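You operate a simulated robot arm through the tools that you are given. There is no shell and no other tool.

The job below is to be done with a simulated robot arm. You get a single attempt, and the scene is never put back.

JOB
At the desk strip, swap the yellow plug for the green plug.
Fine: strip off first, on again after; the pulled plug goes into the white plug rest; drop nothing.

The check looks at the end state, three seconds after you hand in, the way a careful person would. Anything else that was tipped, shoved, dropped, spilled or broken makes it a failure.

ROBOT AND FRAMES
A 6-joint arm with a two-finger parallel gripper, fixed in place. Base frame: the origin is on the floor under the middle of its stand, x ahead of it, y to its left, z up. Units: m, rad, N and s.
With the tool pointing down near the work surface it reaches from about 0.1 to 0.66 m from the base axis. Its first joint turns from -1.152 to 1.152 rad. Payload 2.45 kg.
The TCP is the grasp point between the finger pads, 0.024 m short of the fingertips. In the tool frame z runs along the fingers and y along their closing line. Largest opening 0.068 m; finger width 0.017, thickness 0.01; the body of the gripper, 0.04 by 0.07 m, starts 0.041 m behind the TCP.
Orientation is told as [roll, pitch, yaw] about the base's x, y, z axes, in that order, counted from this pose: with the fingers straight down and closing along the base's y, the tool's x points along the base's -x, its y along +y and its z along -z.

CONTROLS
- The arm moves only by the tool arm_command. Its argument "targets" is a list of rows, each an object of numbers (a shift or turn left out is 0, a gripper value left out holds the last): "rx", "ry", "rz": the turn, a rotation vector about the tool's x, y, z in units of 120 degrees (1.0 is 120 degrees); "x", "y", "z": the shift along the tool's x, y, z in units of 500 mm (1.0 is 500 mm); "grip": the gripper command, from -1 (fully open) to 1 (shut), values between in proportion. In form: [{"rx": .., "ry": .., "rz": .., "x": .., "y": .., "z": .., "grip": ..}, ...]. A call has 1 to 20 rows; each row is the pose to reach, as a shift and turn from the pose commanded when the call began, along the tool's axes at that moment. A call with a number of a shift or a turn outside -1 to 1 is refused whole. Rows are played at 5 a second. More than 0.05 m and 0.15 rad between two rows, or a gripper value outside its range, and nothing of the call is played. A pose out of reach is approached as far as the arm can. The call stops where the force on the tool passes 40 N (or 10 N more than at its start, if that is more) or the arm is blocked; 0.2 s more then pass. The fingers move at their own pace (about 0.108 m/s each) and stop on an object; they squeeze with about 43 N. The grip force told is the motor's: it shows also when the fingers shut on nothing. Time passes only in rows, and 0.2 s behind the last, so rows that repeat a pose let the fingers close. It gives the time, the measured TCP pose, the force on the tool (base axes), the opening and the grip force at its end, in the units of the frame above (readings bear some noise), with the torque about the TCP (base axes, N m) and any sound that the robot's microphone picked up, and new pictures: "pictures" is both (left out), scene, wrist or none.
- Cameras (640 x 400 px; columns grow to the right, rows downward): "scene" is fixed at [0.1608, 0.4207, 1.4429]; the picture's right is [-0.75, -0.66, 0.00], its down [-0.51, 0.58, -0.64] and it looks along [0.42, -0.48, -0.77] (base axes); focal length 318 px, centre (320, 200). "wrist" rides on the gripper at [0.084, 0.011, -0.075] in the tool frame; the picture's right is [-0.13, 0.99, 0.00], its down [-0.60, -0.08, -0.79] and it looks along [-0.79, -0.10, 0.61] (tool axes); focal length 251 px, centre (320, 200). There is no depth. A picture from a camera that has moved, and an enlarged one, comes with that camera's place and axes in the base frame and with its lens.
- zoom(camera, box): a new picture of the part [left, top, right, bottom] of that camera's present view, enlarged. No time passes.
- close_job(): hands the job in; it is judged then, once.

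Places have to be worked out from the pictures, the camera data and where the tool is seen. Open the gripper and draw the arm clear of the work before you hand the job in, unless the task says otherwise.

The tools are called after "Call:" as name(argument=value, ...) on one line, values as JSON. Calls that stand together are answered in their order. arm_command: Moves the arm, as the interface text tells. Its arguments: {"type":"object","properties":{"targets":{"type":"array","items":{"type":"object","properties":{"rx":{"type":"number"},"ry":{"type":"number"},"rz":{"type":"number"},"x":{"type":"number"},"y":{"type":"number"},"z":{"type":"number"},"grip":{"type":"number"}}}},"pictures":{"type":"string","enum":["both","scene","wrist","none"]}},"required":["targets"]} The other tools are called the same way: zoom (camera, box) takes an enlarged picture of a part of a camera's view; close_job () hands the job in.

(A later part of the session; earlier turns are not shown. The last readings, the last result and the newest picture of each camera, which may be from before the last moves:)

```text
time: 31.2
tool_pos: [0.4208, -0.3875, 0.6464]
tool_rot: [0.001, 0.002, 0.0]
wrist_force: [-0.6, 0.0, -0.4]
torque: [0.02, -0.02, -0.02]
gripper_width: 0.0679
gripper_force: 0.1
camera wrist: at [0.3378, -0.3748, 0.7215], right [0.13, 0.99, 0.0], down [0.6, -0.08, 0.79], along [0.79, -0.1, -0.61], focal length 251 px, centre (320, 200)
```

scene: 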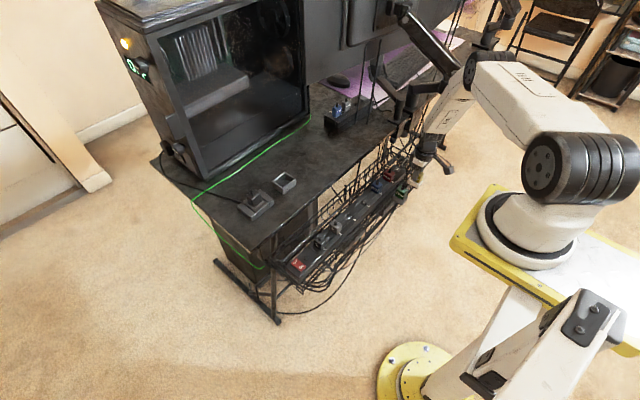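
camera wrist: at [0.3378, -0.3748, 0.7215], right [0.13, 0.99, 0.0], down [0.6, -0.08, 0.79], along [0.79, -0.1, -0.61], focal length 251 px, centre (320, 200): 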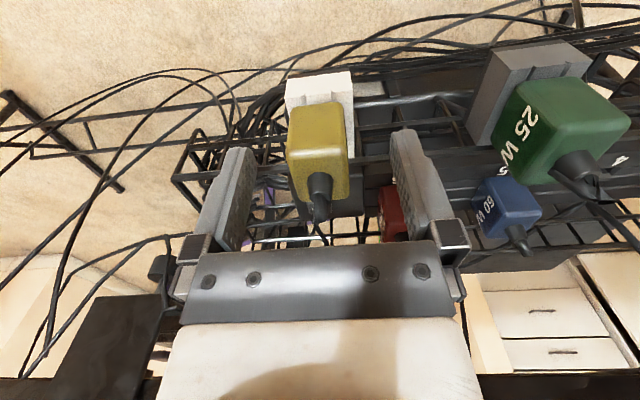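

The yellow plug stays seated in the white rest. I rise straight up, then move over to the green plug, stopping above its cord stub.

Call:
arm_command(targets=[{"x": 0.0, "y": 0.0, "z": -0.04, "grip": -1}, {"x": 0.0, "y": 0.0, "z": -0.1}, {"x": 0.0, "y": 0.0, "z": -0.17}, {"x": 0.0, "y": 0.04, "z": -0.21}, {"x": 0.0, "y": 0.12, "z": -0.21}, {"x": 0.0, "y": 0.2036, "z": -0.19}, {"x": 0.0, "y": 0.2036, "z": -0.15}, {"x": 0.0, "y": 0.2036, "z": -0.15}, {"x": 0.0, "y": 0.2036, "z": -0.15}], pictures="both")

Call:
zoom(camera="wrist", box=[270, 30, 370, 140])

Call:
zoom(camera="wrist", box=[130, 40, 270, 140])

Call:
zoom(camera="scene", box=[390, 150, 450, 210])

```text
time: 33.2
tool_pos: [0.4211, -0.2849, 0.7207]
tool_rot: [0.001, 0.0, 0.0]
wrist_force: [-0.3, 0.8, -0.5]
torque: [-0.01, -0.02, 0.01]
gripper_width: 0.0678
gripper_force: 0.0
camera wrist: at [0.3363, -0.272, 0.7963], right [0.13, 0.99, 0.0], down [0.6, -0.08, 0.79], along [0.79, -0.1, -0.61], focal length 251 px, centre (320, 200)
```

scene: 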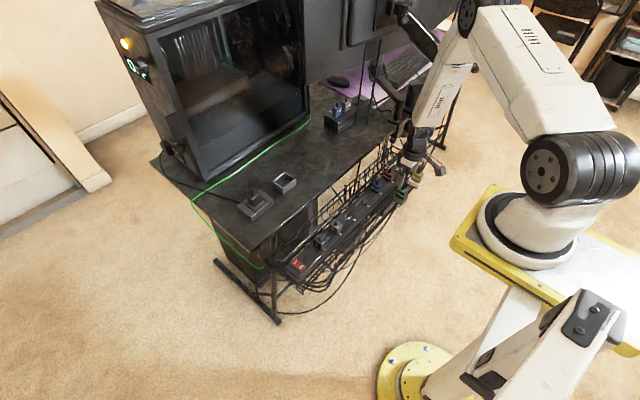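
wrist: 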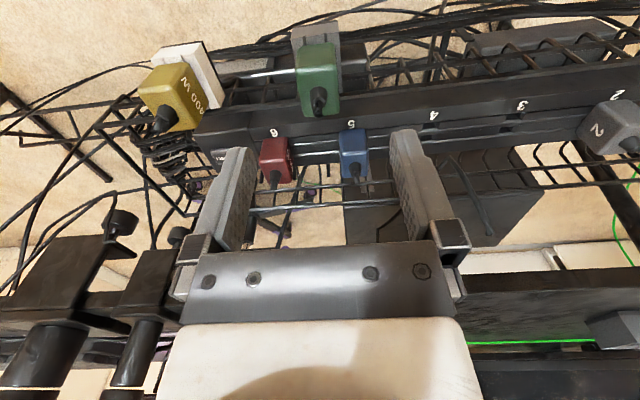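

```text
3.64 times, centred on (320, 85) of wrist
camera zoom: at [0.3363, -0.272, 0.7963], right [0.13, 0.99, 0.0], down [0.6, -0.08, 0.79], along [0.79, -0.1, -0.61], focal length 914 px, centre (320, 618)
```

zoom: 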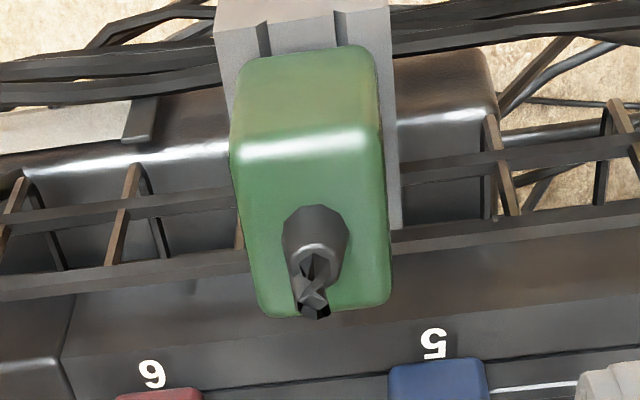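

```text
4.00 times, centred on (200, 90) of wrist
camera zoom: at [0.3363, -0.272, 0.7963], right [0.13, 0.99, 0.0], down [0.6, -0.08, 0.79], along [0.79, -0.1, -0.61], focal length 1006 px, centre (800, 640)
```

zoom: 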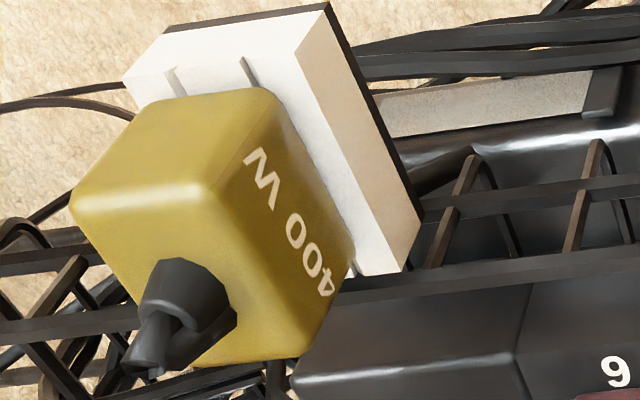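

```text
6.67 times, centred on (420, 180) of scene
camera zoom: at [0.1608, 0.4207, 1.4429], right [-0.75, -0.66, 0.0], down [-0.51, 0.58, -0.64], along [0.42, -0.48, -0.77], focal length 2122 px, centre (-347, 333)
```

zoom: 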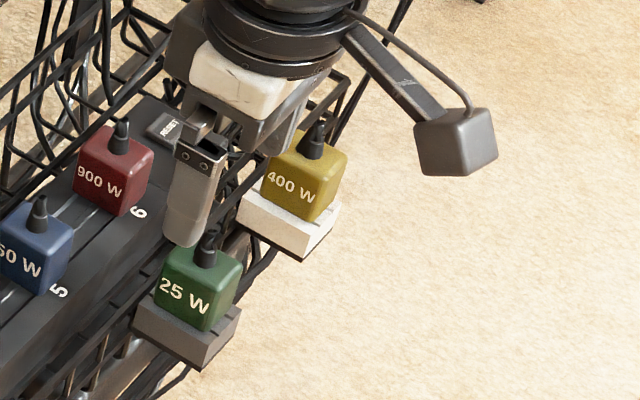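

The yellow plug sits flush in the white rest. Green's centre measures (0.4224,-0.2839), top z≈0.644. I lower with the fingers open around it to the same relative grasp height used for yellow (TCP z≈0.647).

Call:
arm_command(targets=[{"x": -0.004, "y": -0.002, "z": 0.03, "grip": -1}, {"x": -0.004, "y": -0.002, "z": 0.07}, {"x": -0.004, "y": -0.002, "z": 0.11}, {"x": -0.004, "y": -0.002, "z": 0.148}, {"x": -0.004, "y": -0.002, "z": 0.148}, {"x": -0.004, "y": -0.002, "z": 0.148}], pictures="both")

Call:
zoom(camera="wrist", box=[220, 60, 440, 250])

```text
time: 34.6
tool_pos: [0.425, -0.2856, 0.6491]
tool_rot: [0.002, 0.002, -0.001]
wrist_force: [-0.1, 0.4, -0.4]
torque: [0.01, -0.02, -0.01]
gripper_width: 0.0681
gripper_force: 0.1
camera wrist: at [0.3409, -0.2735, 0.7226], right [0.13, 0.99, 0.0], down [0.6, -0.08, 0.79], along [0.79, -0.1, -0.61], focal length 251 px, centre (320, 200)
```

scene: 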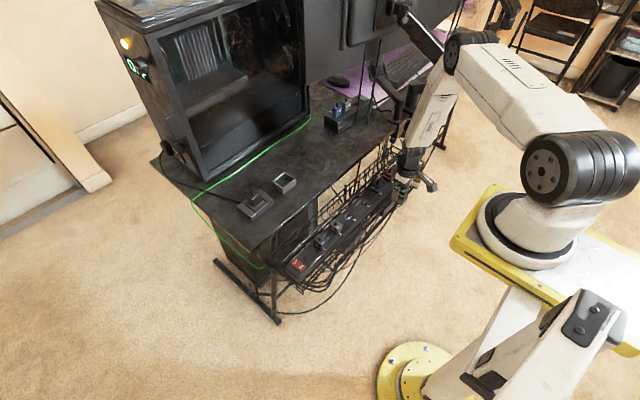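
wrist: 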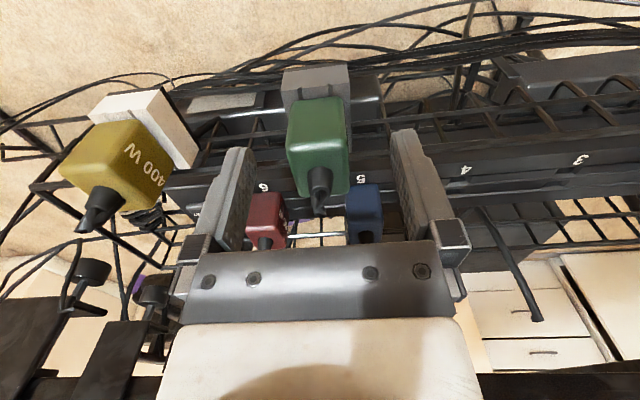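

```text
2.11 times, centred on (330, 155) of wrist
camera zoom: at [0.3409, -0.2735, 0.7226], right [0.13, 0.99, 0.0], down [0.6, -0.08, 0.79], along [0.79, -0.1, -0.61], focal length 529 px, centre (299, 295)
```

zoom: 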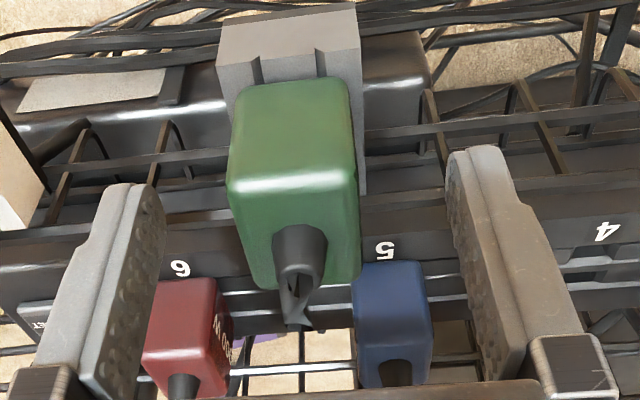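

The TCP is at (0.4249,-0.2845), slightly off. I trim -2.5 mm in x and +0.8 mm in y, then close on the green plug.

Call:
arm_command(targets=[{"x": 0.005, "y": 0.0016, "z": 0.0, "grip": -1}, {"x": 0.005, "y": 0.0016, "z": 0.0, "grip": -1}, {"x": 0.005, "y": 0.0016, "z": 0.0, "grip": 1}, {"x": 0.005, "y": 0.0016, "z": 0.0, "grip": 1}, {"x": 0.005, "y": 0.0016, "z": 0.0, "grip": 1}, {"x": 0.005, "y": 0.0016, "z": 0.0, "grip": 1}], pictures="wrist")

```text
time: 36.0
tool_pos: [0.4226, -0.2843, 0.6484]
tool_rot: [0.002, 0.001, 0.001]
wrist_force: [0.5, 1.2, 2.3]
torque: [0.03, -0.06, -0.01]
gripper_width: 0.0251
gripper_force: 40.6
camera wrist: at [0.338, -0.2723, 0.7229], right [0.13, 0.99, 0.0], down [0.6, -0.08, 0.79], along [0.79, -0.1, -0.61], focal length 251 px, centre (320, 200)
```

wrist: 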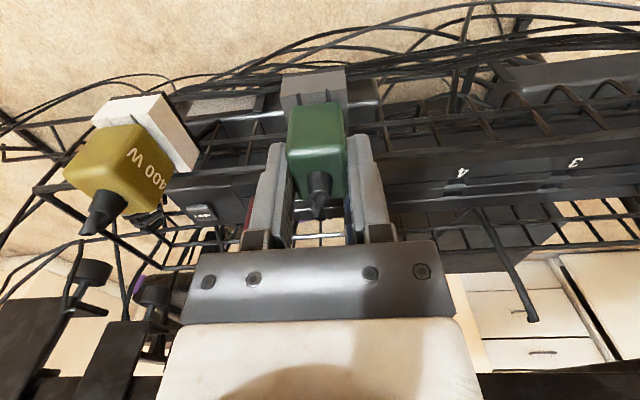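

Green is gripped (25.1 mm, 41 N) at TCP (0.422,-0.2833,0.648). I pull it straight up.

Call:
arm_command(targets=[{"x": 0.0, "y": 0.0, "z": -0.006, "grip": 1}, {"x": 0.0, "y": 0.0, "z": -0.012}, {"x": 0.0, "y": 0.0, "z": -0.02}, {"x": 0.0, "y": 0.0, "z": -0.03}, {"x": 0.0, "y": 0.0, "z": -0.045}, {"x": 0.0, "y": 0.0, "z": -0.07}, {"x": 0.0, "y": 0.0, "z": -0.11}, {"x": 0.0, "y": 0.0, "z": -0.16}, {"x": 0.0, "y": 0.0, "z": -0.22}, {"x": 0.0, "y": 0.0, "z": -0.22}], pictures="both")

Call:
zoom(camera="wrist", box=[260, 40, 380, 240])

Call:
zoom(camera="scene", box=[380, 140, 440, 200])

```text
time: 38.2
tool_pos: [0.4208, -0.2879, 0.7599]
tool_rot: [0.002, 0.002, 0.0]
wrist_force: [-0.2, -0.3, -1.2]
torque: [0.02, 0.01, 0.02]
gripper_width: 0.0251
gripper_force: 41.3
camera wrist: at [0.3367, -0.2758, 0.8342], right [0.13, 0.99, 0.0], down [0.6, -0.08, 0.79], along [0.79, -0.1, -0.61], focal length 251 px, centre (320, 200)
```

scene: 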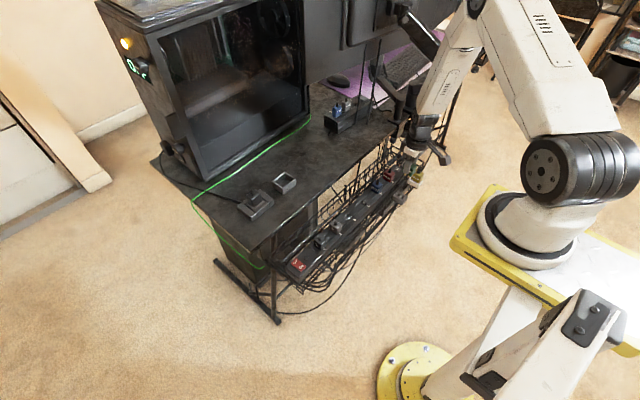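
wrist: 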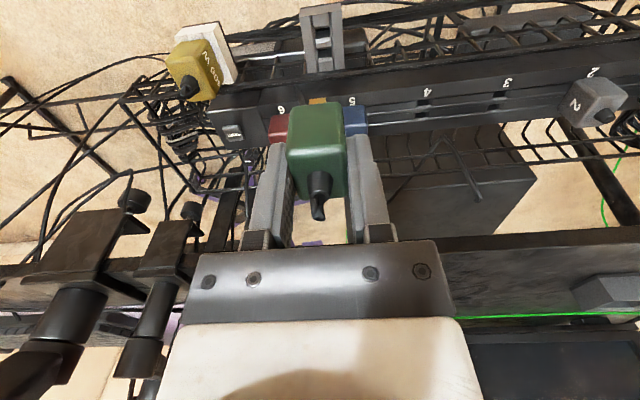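

```text
2.00 times, centred on (320, 140) of wrist
camera zoom: at [0.3367, -0.2758, 0.8342], right [0.13, 0.99, 0.0], down [0.6, -0.08, 0.79], along [0.79, -0.1, -0.61], focal length 503 px, centre (320, 320)
```

zoom: 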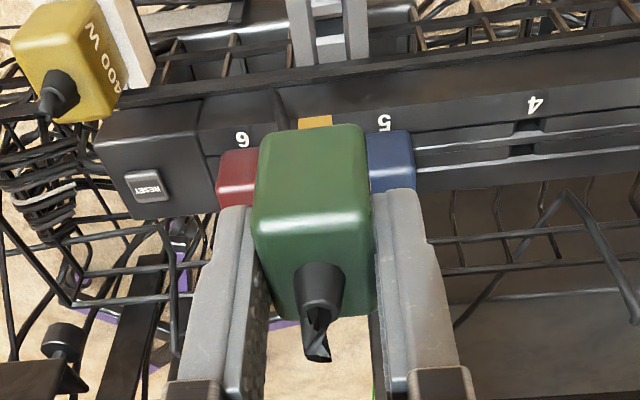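

```text
6.67 times, centred on (410, 170) of scene
camera zoom: at [0.1608, 0.4207, 1.4429], right [-0.75, -0.66, 0.0], down [-0.51, 0.58, -0.64], along [0.42, -0.48, -0.77], focal length 2122 px, centre (-280, 400)
```

zoom: 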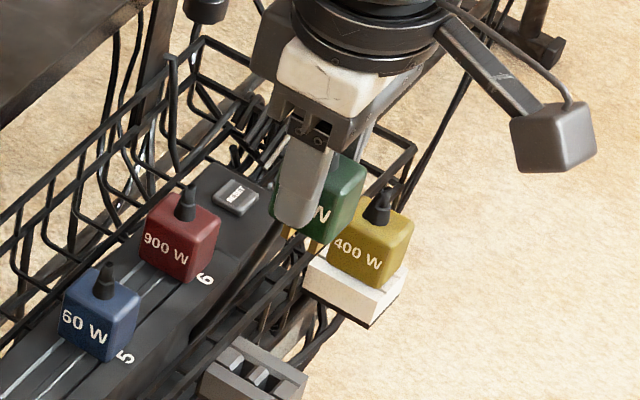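

Green is out cleanly and yellow is still seated in the white rest. I carry green above everything to a hover over socket 4.

Call:
arm_command(targets=[{"x": -0.03, "y": 0.06, "z": 0.0, "grip": 1}, {"x": -0.07, "y": 0.12, "z": 0.0}, {"x": -0.12, "y": 0.18, "z": 0.0}, {"x": -0.169, "y": 0.2006, "z": 0.02}, {"x": -0.169, "y": 0.2006, "z": 0.07}, {"x": -0.169, "y": 0.2006, "z": 0.07}, {"x": -0.169, "y": 0.2006, "z": 0.07}], pictures="both")

Call:
zoom(camera="wrist", box=[270, 30, 370, 130])

Call:
zoom(camera="scene", box=[345, 160, 395, 210])

```text
time: 39.8
tool_pos: [0.5063, -0.1871, 0.7241]
tool_rot: [0.001, 0.003, 0.0]
wrist_force: [-0.5, 0.2, -0.9]
torque: [-0.04, 0.02, -0.01]
gripper_width: 0.0252
gripper_force: 40.7
camera wrist: at [0.423, -0.1747, 0.7989], right [0.13, 0.99, 0.0], down [0.6, -0.08, 0.79], along [0.79, -0.1, -0.61], focal length 251 px, centre (320, 200)
```

scene: 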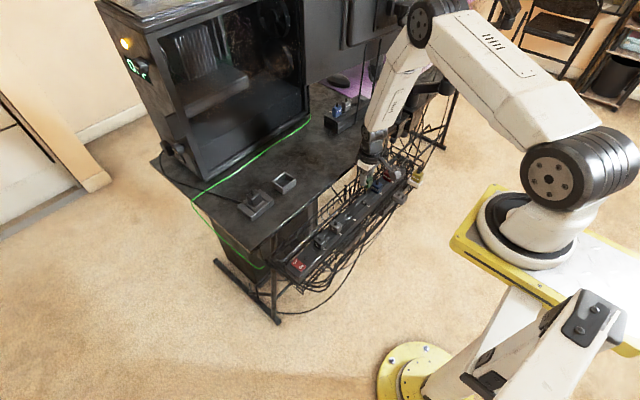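
wrist: 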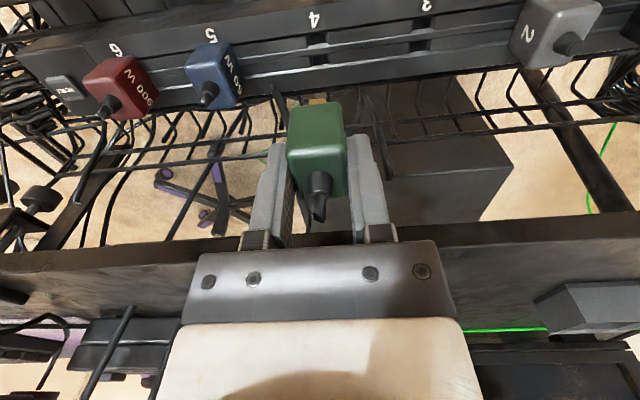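

```text
4.00 times, centred on (320, 80) of wrist
camera zoom: at [0.423, -0.1747, 0.7989], right [0.13, 0.99, 0.0], down [0.6, -0.08, 0.79], along [0.79, -0.1, -0.61], focal length 1006 px, centre (320, 680)
```

zoom: 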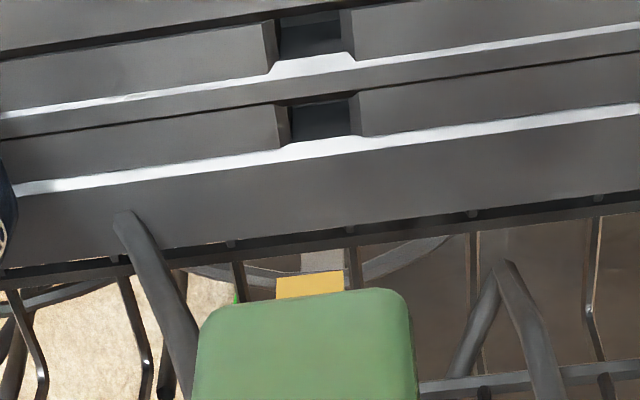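

```text
8.00 times, centred on (370, 185) of scene
camera zoom: at [0.1608, 0.4207, 1.4429], right [-0.75, -0.66, 0.0], down [-0.51, 0.58, -0.64], along [0.42, -0.48, -0.77], focal length 2546 px, centre (-80, 320)
```

zoom: 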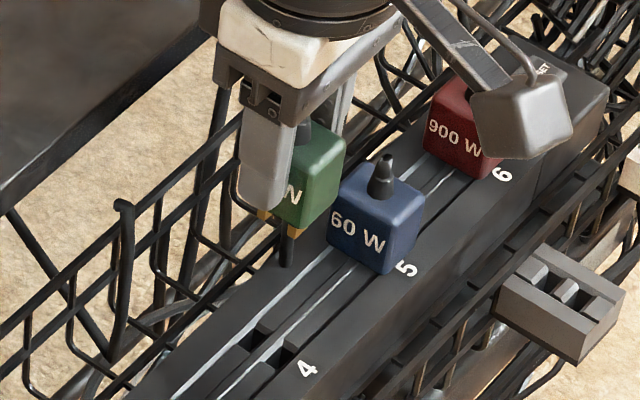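

The TCP is at (0.507,-0.1857,0.724) against a target of (0.5052,-0.1865). I correct and lower until the pin tips are about a centimetre above the slots, then check.

Call:
arm_command(targets=[{"x": 0.0036, "y": -0.0016, "z": 0.03, "grip": 1}, {"x": 0.0036, "y": -0.0016, "z": 0.07}, {"x": 0.0036, "y": -0.0016, "z": 0.11}, {"x": 0.0036, "y": -0.0016, "z": 0.136}, {"x": 0.0036, "y": -0.0016, "z": 0.136}, {"x": 0.0036, "y": -0.0016, "z": 0.136}], pictures="both")

Call:
zoom(camera="wrist", box=[270, 50, 370, 130])

Call:
zoom(camera="scene", box=[350, 175, 390, 205])

```text
time: 41.2
tool_pos: [0.5061, -0.1861, 0.6552]
tool_rot: [0.002, 0.002, 0.0]
wrist_force: [0.7, 0.2, -0.7]
torque: [0.01, 0.0, -0.01]
gripper_width: 0.0252
gripper_force: 41.3
camera wrist: at [0.4212, -0.1741, 0.7295], right [0.13, 0.99, 0.0], down [0.6, -0.08, 0.79], along [0.79, -0.1, -0.61], focal length 251 px, centre (320, 200)
```

scene: 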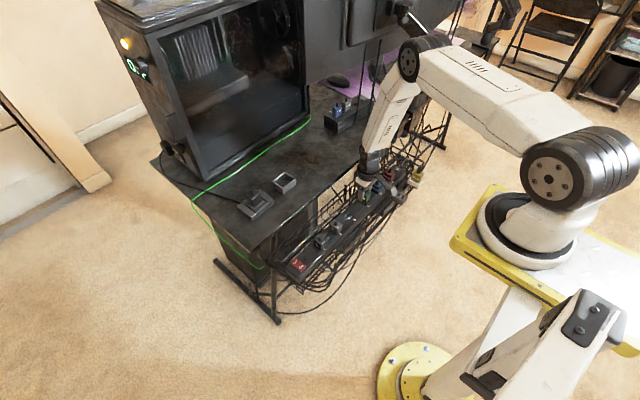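
wrist: 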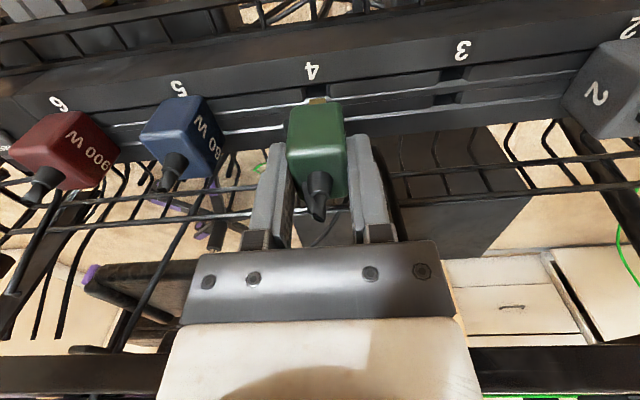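

```text
5.00 times, centred on (320, 90) of wrist
camera zoom: at [0.4212, -0.1741, 0.7295], right [0.13, 0.99, 0.0], down [0.6, -0.08, 0.79], along [0.79, -0.1, -0.61], focal length 1257 px, centre (320, 750)
```

zoom: 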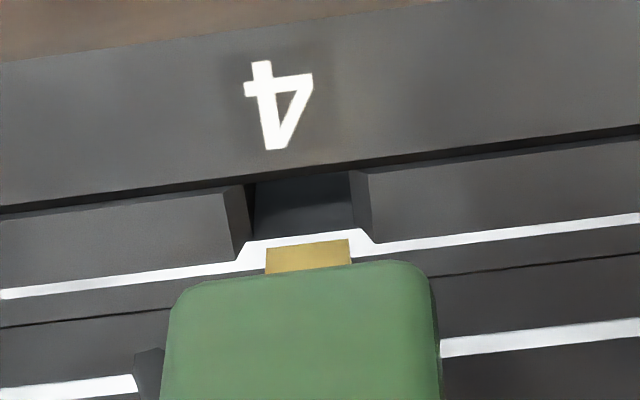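

```text
13.33 times, centred on (370, 190) of scene
camera zoom: at [0.1608, 0.4207, 1.4429], right [-0.75, -0.66, 0.0], down [-0.51, 0.58, -0.64], along [0.42, -0.48, -0.77], focal length 4244 px, centre (-347, 333)
```

zoom: 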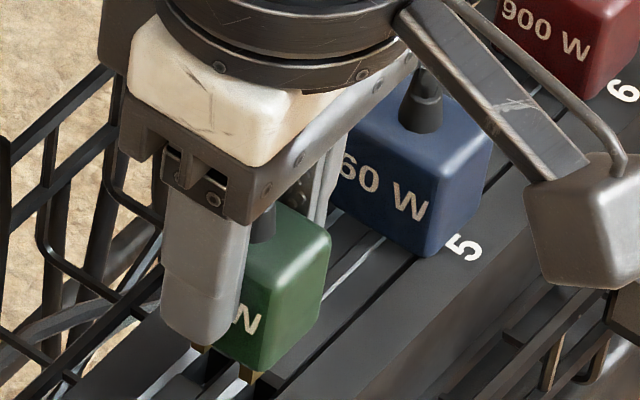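

The pin is within about 0.5 mm of the slot centre. I trim -0.7 mm in y and lower slowly into the slots, watching the forces.

Call:
arm_command(targets=[{"x": 0.0, "y": -0.0014, "z": 0.004, "grip": 1}, {"x": 0.0, "y": -0.0014, "z": 0.008}, {"x": 0.0, "y": -0.0014, "z": 0.012}, {"x": 0.0, "y": -0.0014, "z": 0.016}, {"x": 0.0, "y": -0.0014, "z": 0.02}, {"x": 0.0, "y": -0.0014, "z": 0.02}], pictures="both")

Call:
zoom(camera="wrist", box=[270, 50, 370, 130])

Call:
zoom(camera="scene", box=[350, 185, 390, 215])

```text
time: 42.6
tool_pos: [0.5036, -0.1868, 0.6445]
tool_rot: [0.003, 0.004, 0.001]
wrist_force: [0.3, 0.0, 0.0]
torque: [0.01, 0.01, -0.01]
gripper_width: 0.0251
gripper_force: 41.0
camera wrist: at [0.4199, -0.1734, 0.7189], right [0.13, 0.99, 0.0], down [0.6, -0.08, 0.79], along [0.79, -0.1, -0.61], focal length 251 px, centre (320, 200)
```

scene: 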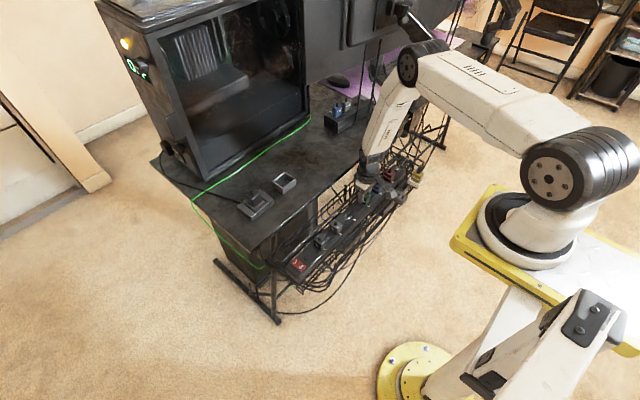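
wrist: 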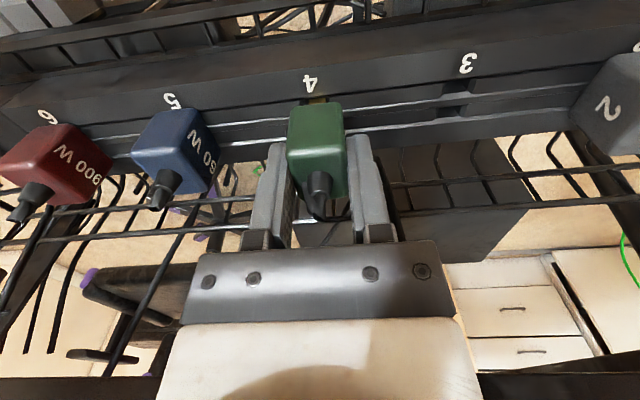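

```text
5.00 times, centred on (320, 90) of wrist
camera zoom: at [0.4199, -0.1734, 0.7189], right [0.13, 0.99, 0.0], down [0.6, -0.08, 0.79], along [0.79, -0.1, -0.61], focal length 1257 px, centre (320, 750)
```

zoom: 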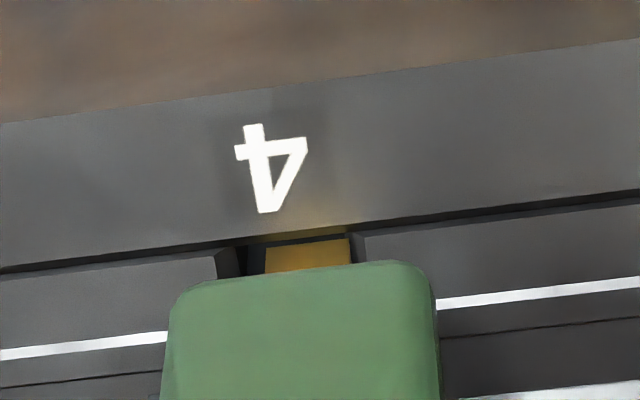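

```text
13.33 times, centred on (370, 200) of scene
camera zoom: at [0.1608, 0.4207, 1.4429], right [-0.75, -0.66, 0.0], down [-0.51, 0.58, -0.64], along [0.42, -0.48, -0.77], focal length 4244 px, centre (-347, 200)
```

zoom: 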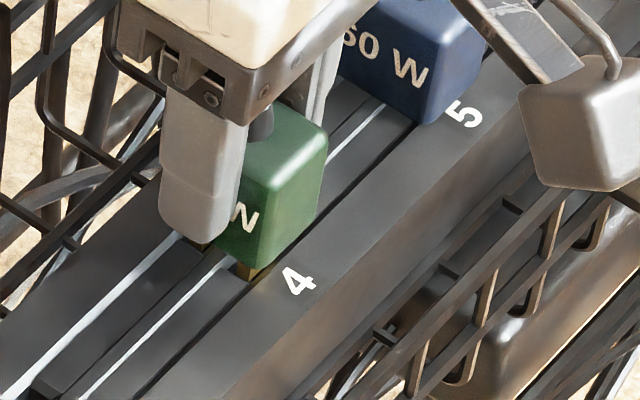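

The pin tips are entering with no force yet. The view shows the near pin slightly toward +y and -x in the slot, so I trim +1.4 mm in x and -1.2 mm in y, then continue down.

Call:
arm_command(targets=[{"x": -0.0028, "y": -0.0024, "z": 0.0, "grip": 1}, {"x": -0.0028, "y": -0.0024, "z": 0.0}, {"x": -0.0028, "y": -0.0024, "z": 0.004}, {"x": -0.0028, "y": -0.0024, "z": 0.008}, {"x": -0.0028, "y": -0.0024, "z": 0.008}], pictures="both")

Call:
zoom(camera="wrist", box=[270, 60, 370, 140])

Call:
zoom(camera="scene", box=[350, 185, 390, 215])

```text
time: 43.8
tool_pos: [0.5063, -0.1877, 0.6415]
tool_rot: [0.004, 0.001, 0.0]
wrist_force: [0.0, -1.1, 0.3]
torque: [-0.01, -0.01, -0.03]
gripper_width: 0.0252
gripper_force: 40.7
camera wrist: at [0.4212, -0.1747, 0.7159], right [0.13, 0.99, 0.0], down [0.6, -0.08, 0.79], along [0.79, -0.1, -0.61], focal length 251 px, centre (320, 200)
```

scene: 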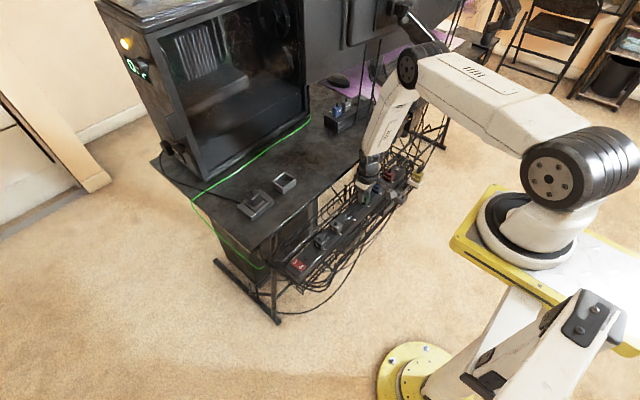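
wrist: 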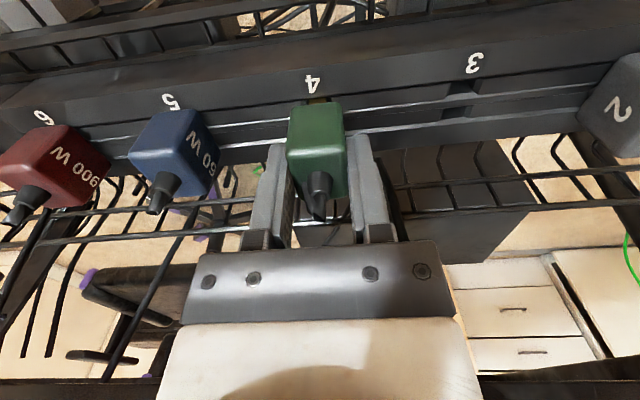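

```text
5.00 times, centred on (320, 100) of wrist
camera zoom: at [0.4212, -0.1747, 0.7159], right [0.13, 0.99, 0.0], down [0.6, -0.08, 0.79], along [0.79, -0.1, -0.61], focal length 1257 px, centre (320, 700)
```

zoom: 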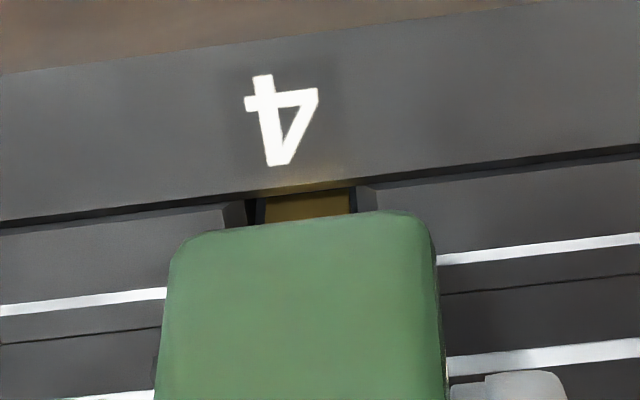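

```text
13.33 times, centred on (370, 200) of scene
camera zoom: at [0.1608, 0.4207, 1.4429], right [-0.75, -0.66, 0.0], down [-0.51, 0.58, -0.64], along [0.42, -0.48, -0.77], focal length 4244 px, centre (-347, 200)
```

zoom: 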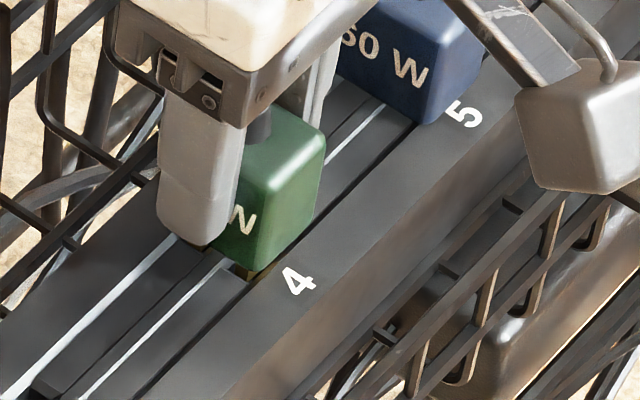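

The forces are tiny and the pins are in the slots. I trim another -0.6 mm in y and press on down in 1.5 mm steps toward the seated height (TCP z≈0.631).

Call:
arm_command(targets=[{"x": 0.0, "y": -0.0012, "z": 0.002, "grip": 1}, {"x": 0.0, "y": -0.0012, "z": 0.005}, {"x": 0.0, "y": -0.0012, "z": 0.008}, {"x": 0.0, "y": -0.0012, "z": 0.011}, {"x": 0.0, "y": -0.0012, "z": 0.014}], pictures="both")

Call:
zoom(camera="scene", box=[350, 185, 390, 215])

Call:
zoom(camera="wrist", box=[270, 60, 370, 140])

```text
time: 45.0
tool_pos: [0.5057, -0.188, 0.6335]
tool_rot: [0.003, 0.002, 0.0]
wrist_force: [-3.2, -1.0, 2.2]
torque: [-0.05, 0.07, -0.01]
gripper_width: 0.0252
gripper_force: 40.9
camera wrist: at [0.4215, -0.1754, 0.7087], right [0.13, 0.99, 0.0], down [0.6, -0.08, 0.79], along [0.79, -0.1, -0.61], focal length 251 px, centre (320, 200)
```

scene: 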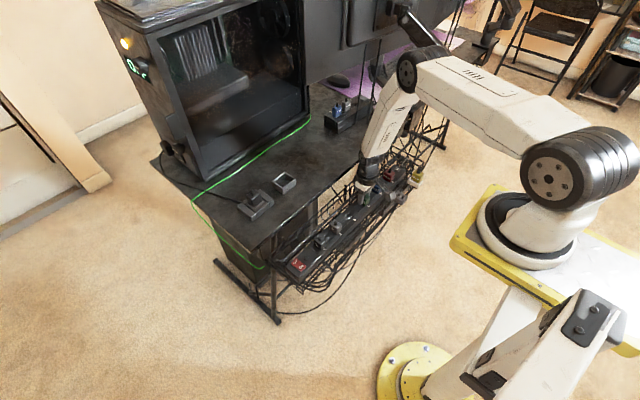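
wrist: 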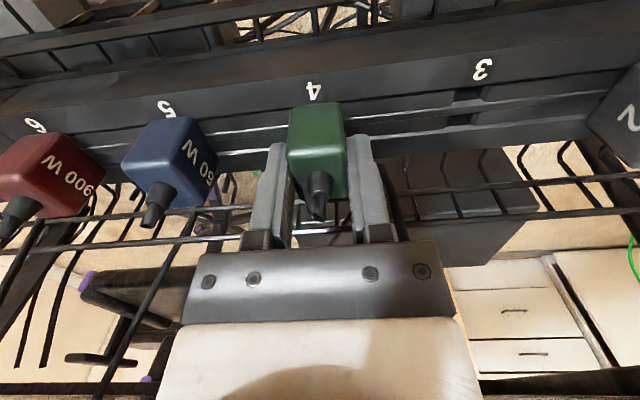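

```text
13.33 times, centred on (370, 200) of scene
camera zoom: at [0.1607, 0.4207, 1.4429], right [-0.75, -0.66, 0.0], down [-0.51, 0.58, -0.64], along [0.42, -0.48, -0.77], focal length 4244 px, centre (-347, 200)
```

zoom: 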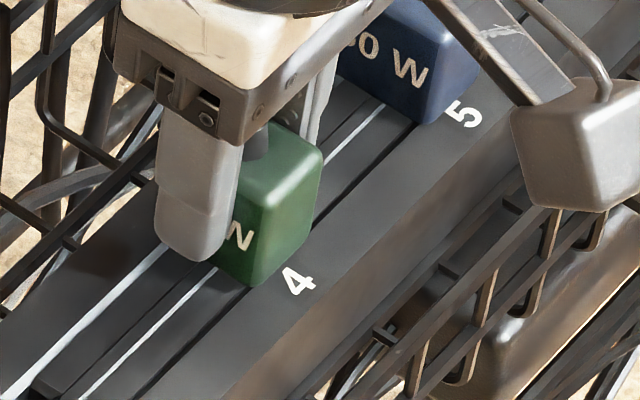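

```text
5.00 times, centred on (320, 100) of wrist
camera zoom: at [0.4215, -0.1754, 0.7087], right [0.13, 0.99, 0.0], down [0.6, -0.08, 0.79], along [0.79, -0.1, -0.61], focal length 1257 px, centre (320, 700)
```

zoom: 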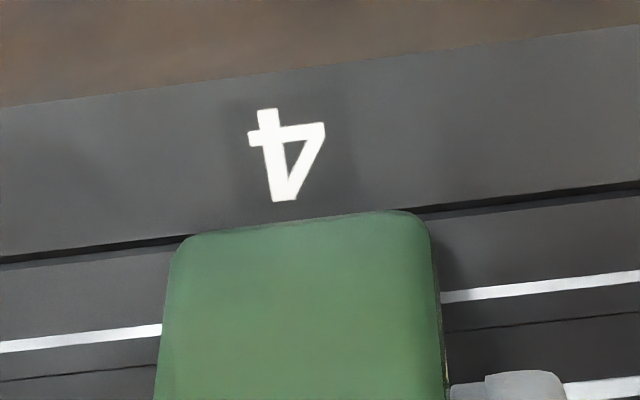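

The plug is almost home (TCP z≈0.6336, 2 N vertical). I press the last few millimetres until it bottoms out.

Call:
arm_command(targets=[{"x": 0.001, "y": 0.0, "z": 0.002, "grip": 1}, {"x": 0.001, "y": 0.0, "z": 0.004}, {"x": 0.001, "y": 0.0, "z": 0.006}, {"x": 0.001, "y": 0.0, "z": 0.008}], pictures="both")

Call:
zoom(camera="scene", box=[350, 185, 390, 215])

Call:
zoom(camera="wrist", box=[270, 60, 370, 140])

```text
time: 45.9
tool_pos: [0.5066, -0.1886, 0.6312]
tool_rot: [0.004, 0.006, 0.001]
wrist_force: [-4.6, 3.6, 12.1]
torque: [0.01, 0.03, -0.01]
gripper_width: 0.0252
gripper_force: 40.8
stopped in row 4: the force on the tool passed its limit at 44 N (the readings are from after the stop); the commanded pose is now the measured one
camera wrist: at [0.4221, -0.1757, 0.7068], right [0.13, 0.99, 0.0], down [0.61, -0.08, 0.79], along [0.78, -0.1, -0.61], focal length 251 px, centre (320, 200)
```

scene: 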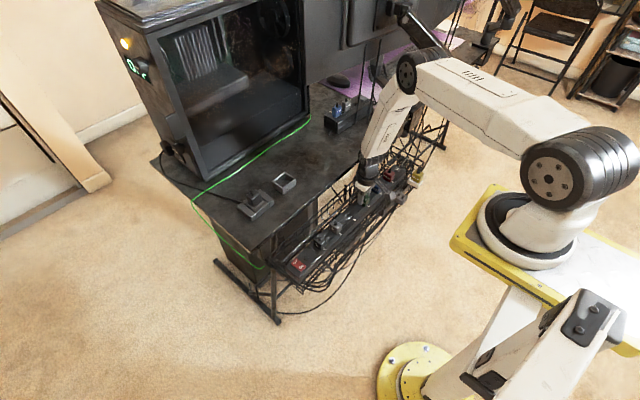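
wrist: 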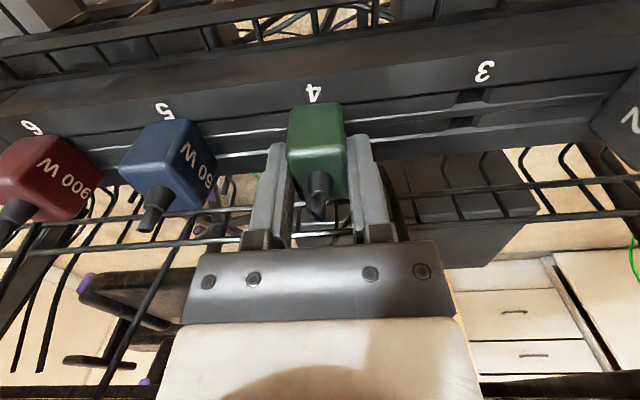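

```text
13.33 times, centred on (370, 200) of scene
camera zoom: at [0.1605, 0.4209, 1.4429], right [-0.75, -0.66, 0.0], down [-0.51, 0.58, -0.64], along [0.42, -0.48, -0.77], focal length 4244 px, centre (-347, 200)
```

zoom: 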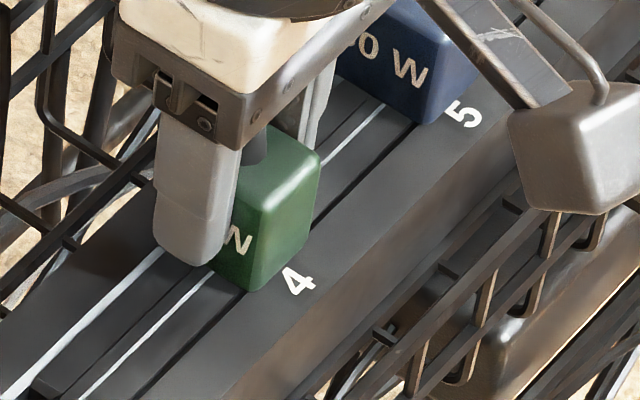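

```text
5.00 times, centred on (320, 100) of wrist
camera zoom: at [0.4221, -0.1757, 0.7068], right [0.13, 0.99, 0.0], down [0.61, -0.08, 0.79], along [0.78, -0.1, -0.61], focal length 1257 px, centre (320, 700)
```

zoom: 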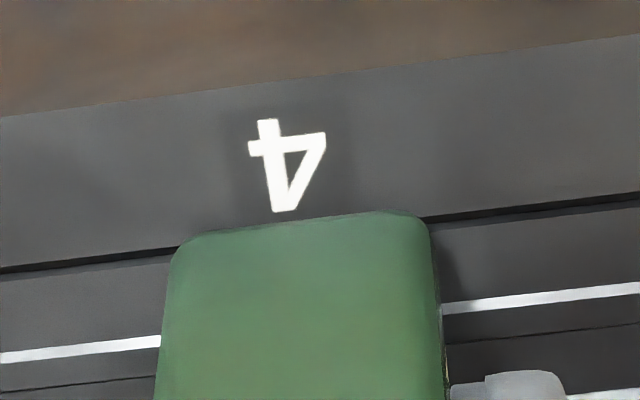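

It bottomed out at TCP z≈0.6315, matching the seated height, and the plug lies flush at socket 4. I open the gripper and rise straight up.

Call:
arm_command(targets=[{"x": 0.0, "y": 0.0, "z": 0.0, "grip": -1}, {"x": 0.0, "y": 0.0, "z": 0.0, "grip": -1}, {"x": 0.0, "y": 0.0, "z": 0.0, "grip": -1}, {"x": 0.0, "y": 0.0, "z": -0.03, "grip": -1}, {"x": 0.0, "y": 0.0, "z": -0.08}, {"x": 0.0, "y": 0.0, "z": -0.14}, {"x": 0.0, "y": 0.0, "z": -0.14}], pictures="both")

Call:
zoom(camera="wrist", box=[280, 35, 360, 135])

Call:
zoom(camera="scene", box=[340, 170, 400, 220])

```text
time: 47.5
tool_pos: [0.5068, -0.1892, 0.7037]
tool_rot: [0.004, 0.005, 0.0]
wrist_force: [0.3, 0.0, 0.6]
torque: [-0.02, -0.01, 0.03]
gripper_width: 0.0682
gripper_force: 0.0
camera wrist: at [0.4224, -0.1768, 0.7768], right [0.13, 0.99, 0.0], down [0.61, -0.08, 0.79], along [0.78, -0.1, -0.61], focal length 251 px, centre (320, 200)
```

scene: 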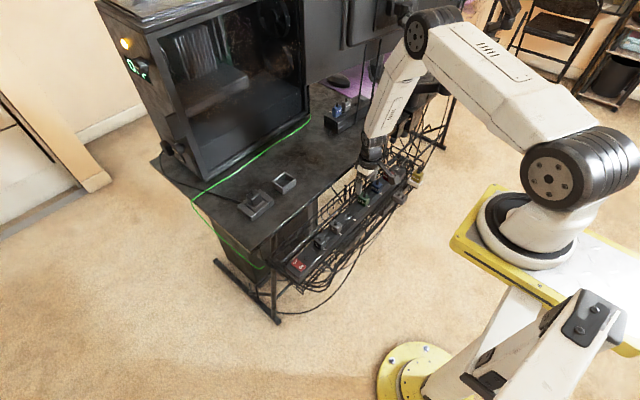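
wrist: 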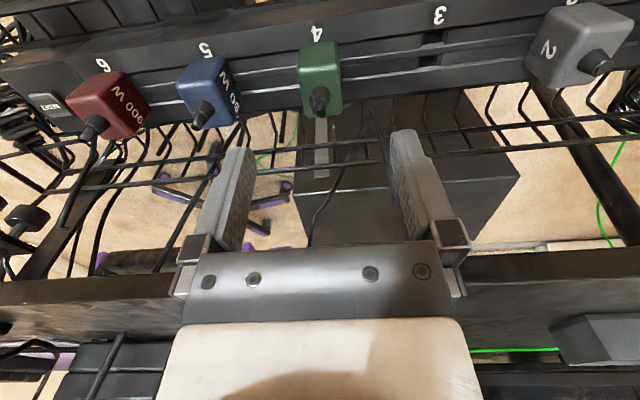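

```text
4.00 times, centred on (320, 85) of wrist
camera zoom: at [0.4224, -0.1768, 0.7768], right [0.13, 0.99, 0.0], down [0.61, -0.08, 0.79], along [0.78, -0.1, -0.61], focal length 1006 px, centre (320, 660)
```

zoom: 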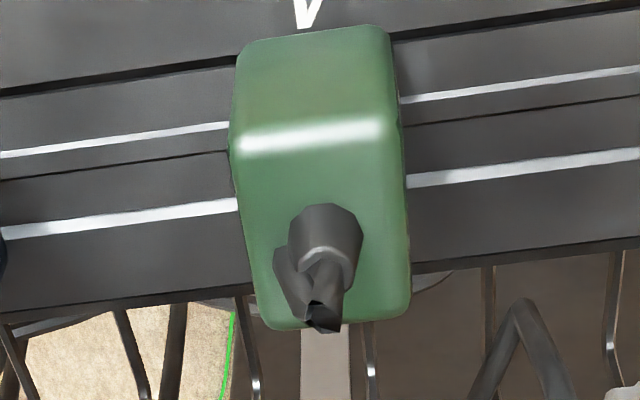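

```text
8.00 times, centred on (370, 195) of scene
camera zoom: at [0.1608, 0.4207, 1.4429], right [-0.75, -0.66, 0.0], down [-0.51, 0.58, -0.64], along [0.42, -0.48, -0.77], focal length 2546 px, centre (-80, 240)
```

zoom: 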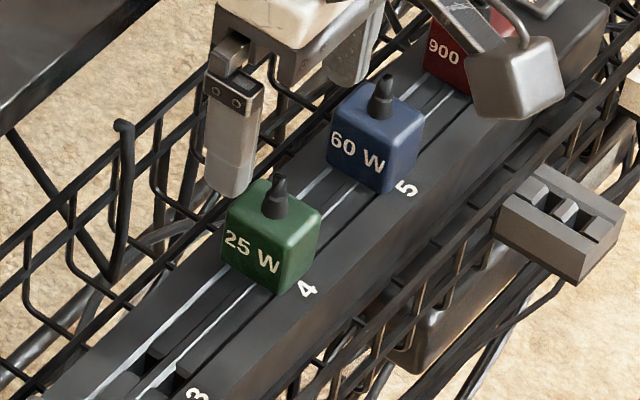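

Green is properly seated in socket 4 ("25 W"), looking the same as yellow did there. Now I close the gripper, move back at a safe height, and hover over the ON half of the rocker.

Call:
arm_command(targets=[{"x": 0.0, "y": 0.0, "z": -0.06, "grip": -1}, {"x": 0.01, "y": 0.06, "z": -0.1, "grip": 1}, {"x": 0.02, "y": 0.14, "z": -0.1, "grip": 1}, {"x": 0.034, "y": 0.22, "z": -0.1}, {"x": 0.034, "y": 0.3, "z": -0.1}, {"x": 0.034, "y": 0.38, "z": -0.1}, {"x": 0.034, "y": 0.46, "z": -0.1}, {"x": 0.034, "y": 0.54, "z": -0.1}, {"x": 0.034, "y": 0.6, "z": -0.1}, {"x": 0.034, "y": 0.6386, "z": -0.08}, {"x": 0.034, "y": 0.6386, "z": 0.0}, {"x": 0.034, "y": 0.6386, "z": 0.06}, {"x": 0.034, "y": 0.6386, "z": 0.06}, {"x": 0.034, "y": 0.6386, "z": 0.06}], pictures="both")

Call:
zoom(camera="wrist", box=[240, 0, 400, 160])

```text
time: 50.5
tool_pos: [0.493, 0.1315, 0.67]
tool_rot: [0.001, 0.003, 0.0]
wrist_force: [0.9, -0.4, 0.3]
torque: [0.02, -0.03, 0.01]
gripper_width: 0.0003
gripper_force: 23.5
camera wrist: at [0.4077, 0.1423, 0.7449], right [0.13, 0.99, 0.0], down [0.61, -0.08, 0.79], along [0.78, -0.1, -0.61], focal length 251 px, centre (320, 200)
```

scene: 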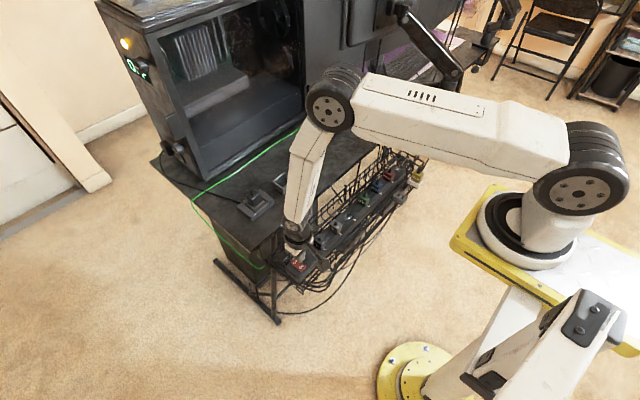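
wrist: 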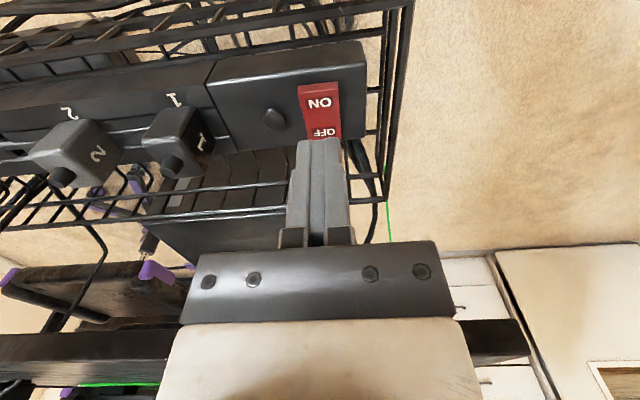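

```text
2.50 times, centred on (320, 80) of wrist
camera zoom: at [0.4077, 0.1423, 0.7449], right [0.13, 0.99, 0.0], down [0.61, -0.08, 0.79], along [0.78, -0.1, -0.61], focal length 629 px, centre (320, 500)
```

zoom: 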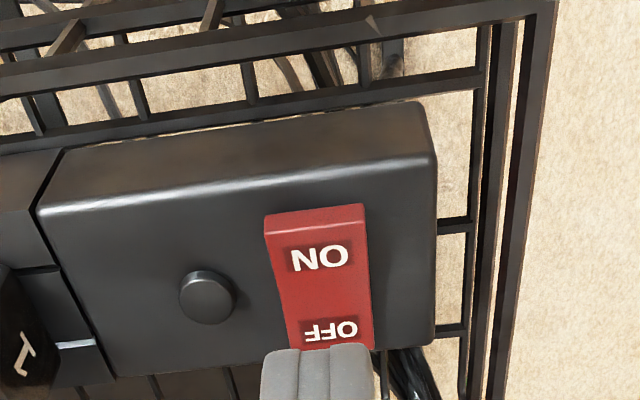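

The TCP projection falls right on the ON label. I lower and press it gently, as I did for OFF.

Call:
arm_command(targets=[{"x": 0.002, "y": 0.0, "z": 0.03, "grip": 1}, {"x": 0.002, "y": 0.0, "z": 0.06}, {"x": 0.002, "y": 0.0, "z": 0.07}, {"x": 0.002, "y": 0.0, "z": 0.076}, {"x": 0.002, "y": 0.0, "z": 0.082}, {"x": 0.002, "y": 0.0, "z": 0.086}, {"x": 0.002, "y": 0.0, "z": 0.086}], pictures="both")

```text
time: 52.1
tool_pos: [0.4886, 0.1313, 0.6299]
tool_rot: [0.002, 0.002, 0.0]
wrist_force: [-1.4, -0.6, 0.3]
torque: [-0.03, 0.03, -0.05]
gripper_width: 0.0002
gripper_force: 23.6
camera wrist: at [0.4042, 0.1432, 0.7048], right [0.13, 0.99, 0.0], down [0.61, -0.08, 0.79], along [0.78, -0.1, -0.61], focal length 251 px, centre (320, 200)
```

scene: 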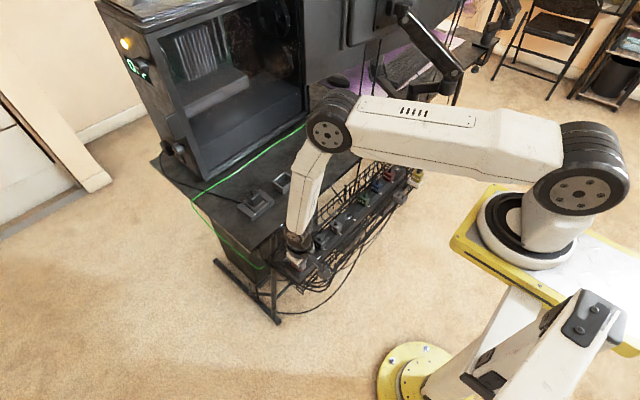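
wrist: 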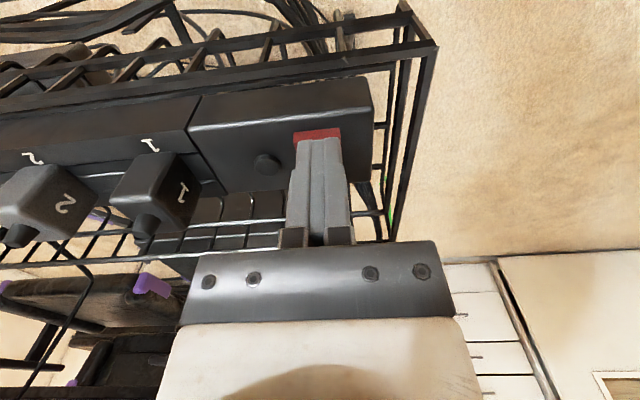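

The tips are at about z≈0.606, just at the rocker, and the light is still off. I press on in 2 mm steps.

Call:
arm_command(targets=[{"x": 0.0, "y": 0.0, "z": 0.004, "grip": 1}, {"x": 0.0, "y": 0.0, "z": 0.008}, {"x": 0.0, "y": 0.0, "z": 0.012}, {"x": 0.0, "y": 0.0, "z": 0.012}], pictures="both")

```text
time: 52.8
tool_pos: [0.4889, 0.1323, 0.6275]
tool_rot: [0.002, 0.007, 0.0]
wrist_force: [-3.7, -1.8, 11.1]
torque: [-0.1, -0.02, 0.02]
gripper_width: 0.0003
gripper_force: 23.8
stopped in row 3: the force on the tool passed its limit at 47 N (the readings are from after the stop); the commanded pose is now the measured one
camera wrist: at [0.4046, 0.1434, 0.7022], right [0.13, 0.99, 0.0], down [0.61, -0.08, 0.79], along [0.78, -0.1, -0.61], focal length 251 px, centre (320, 200)
```

scene: 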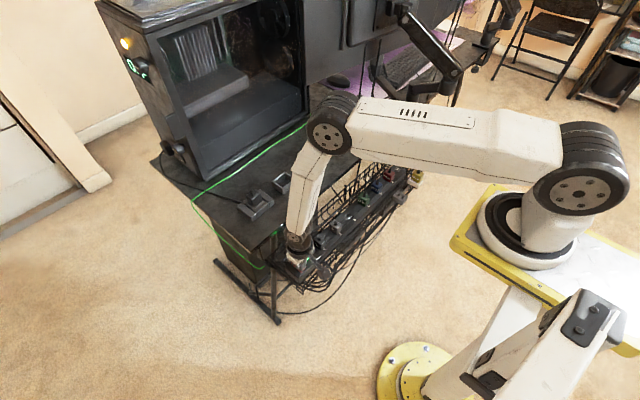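
wrist: 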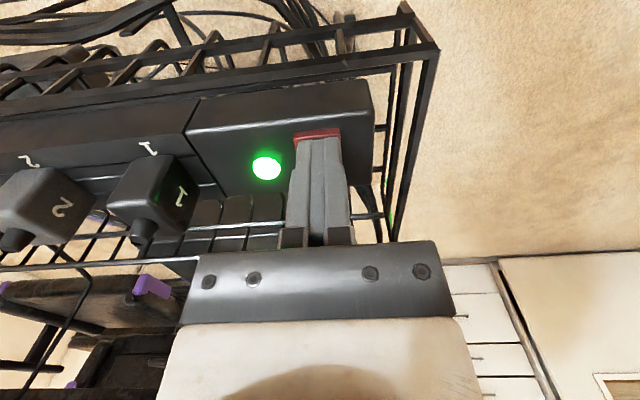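

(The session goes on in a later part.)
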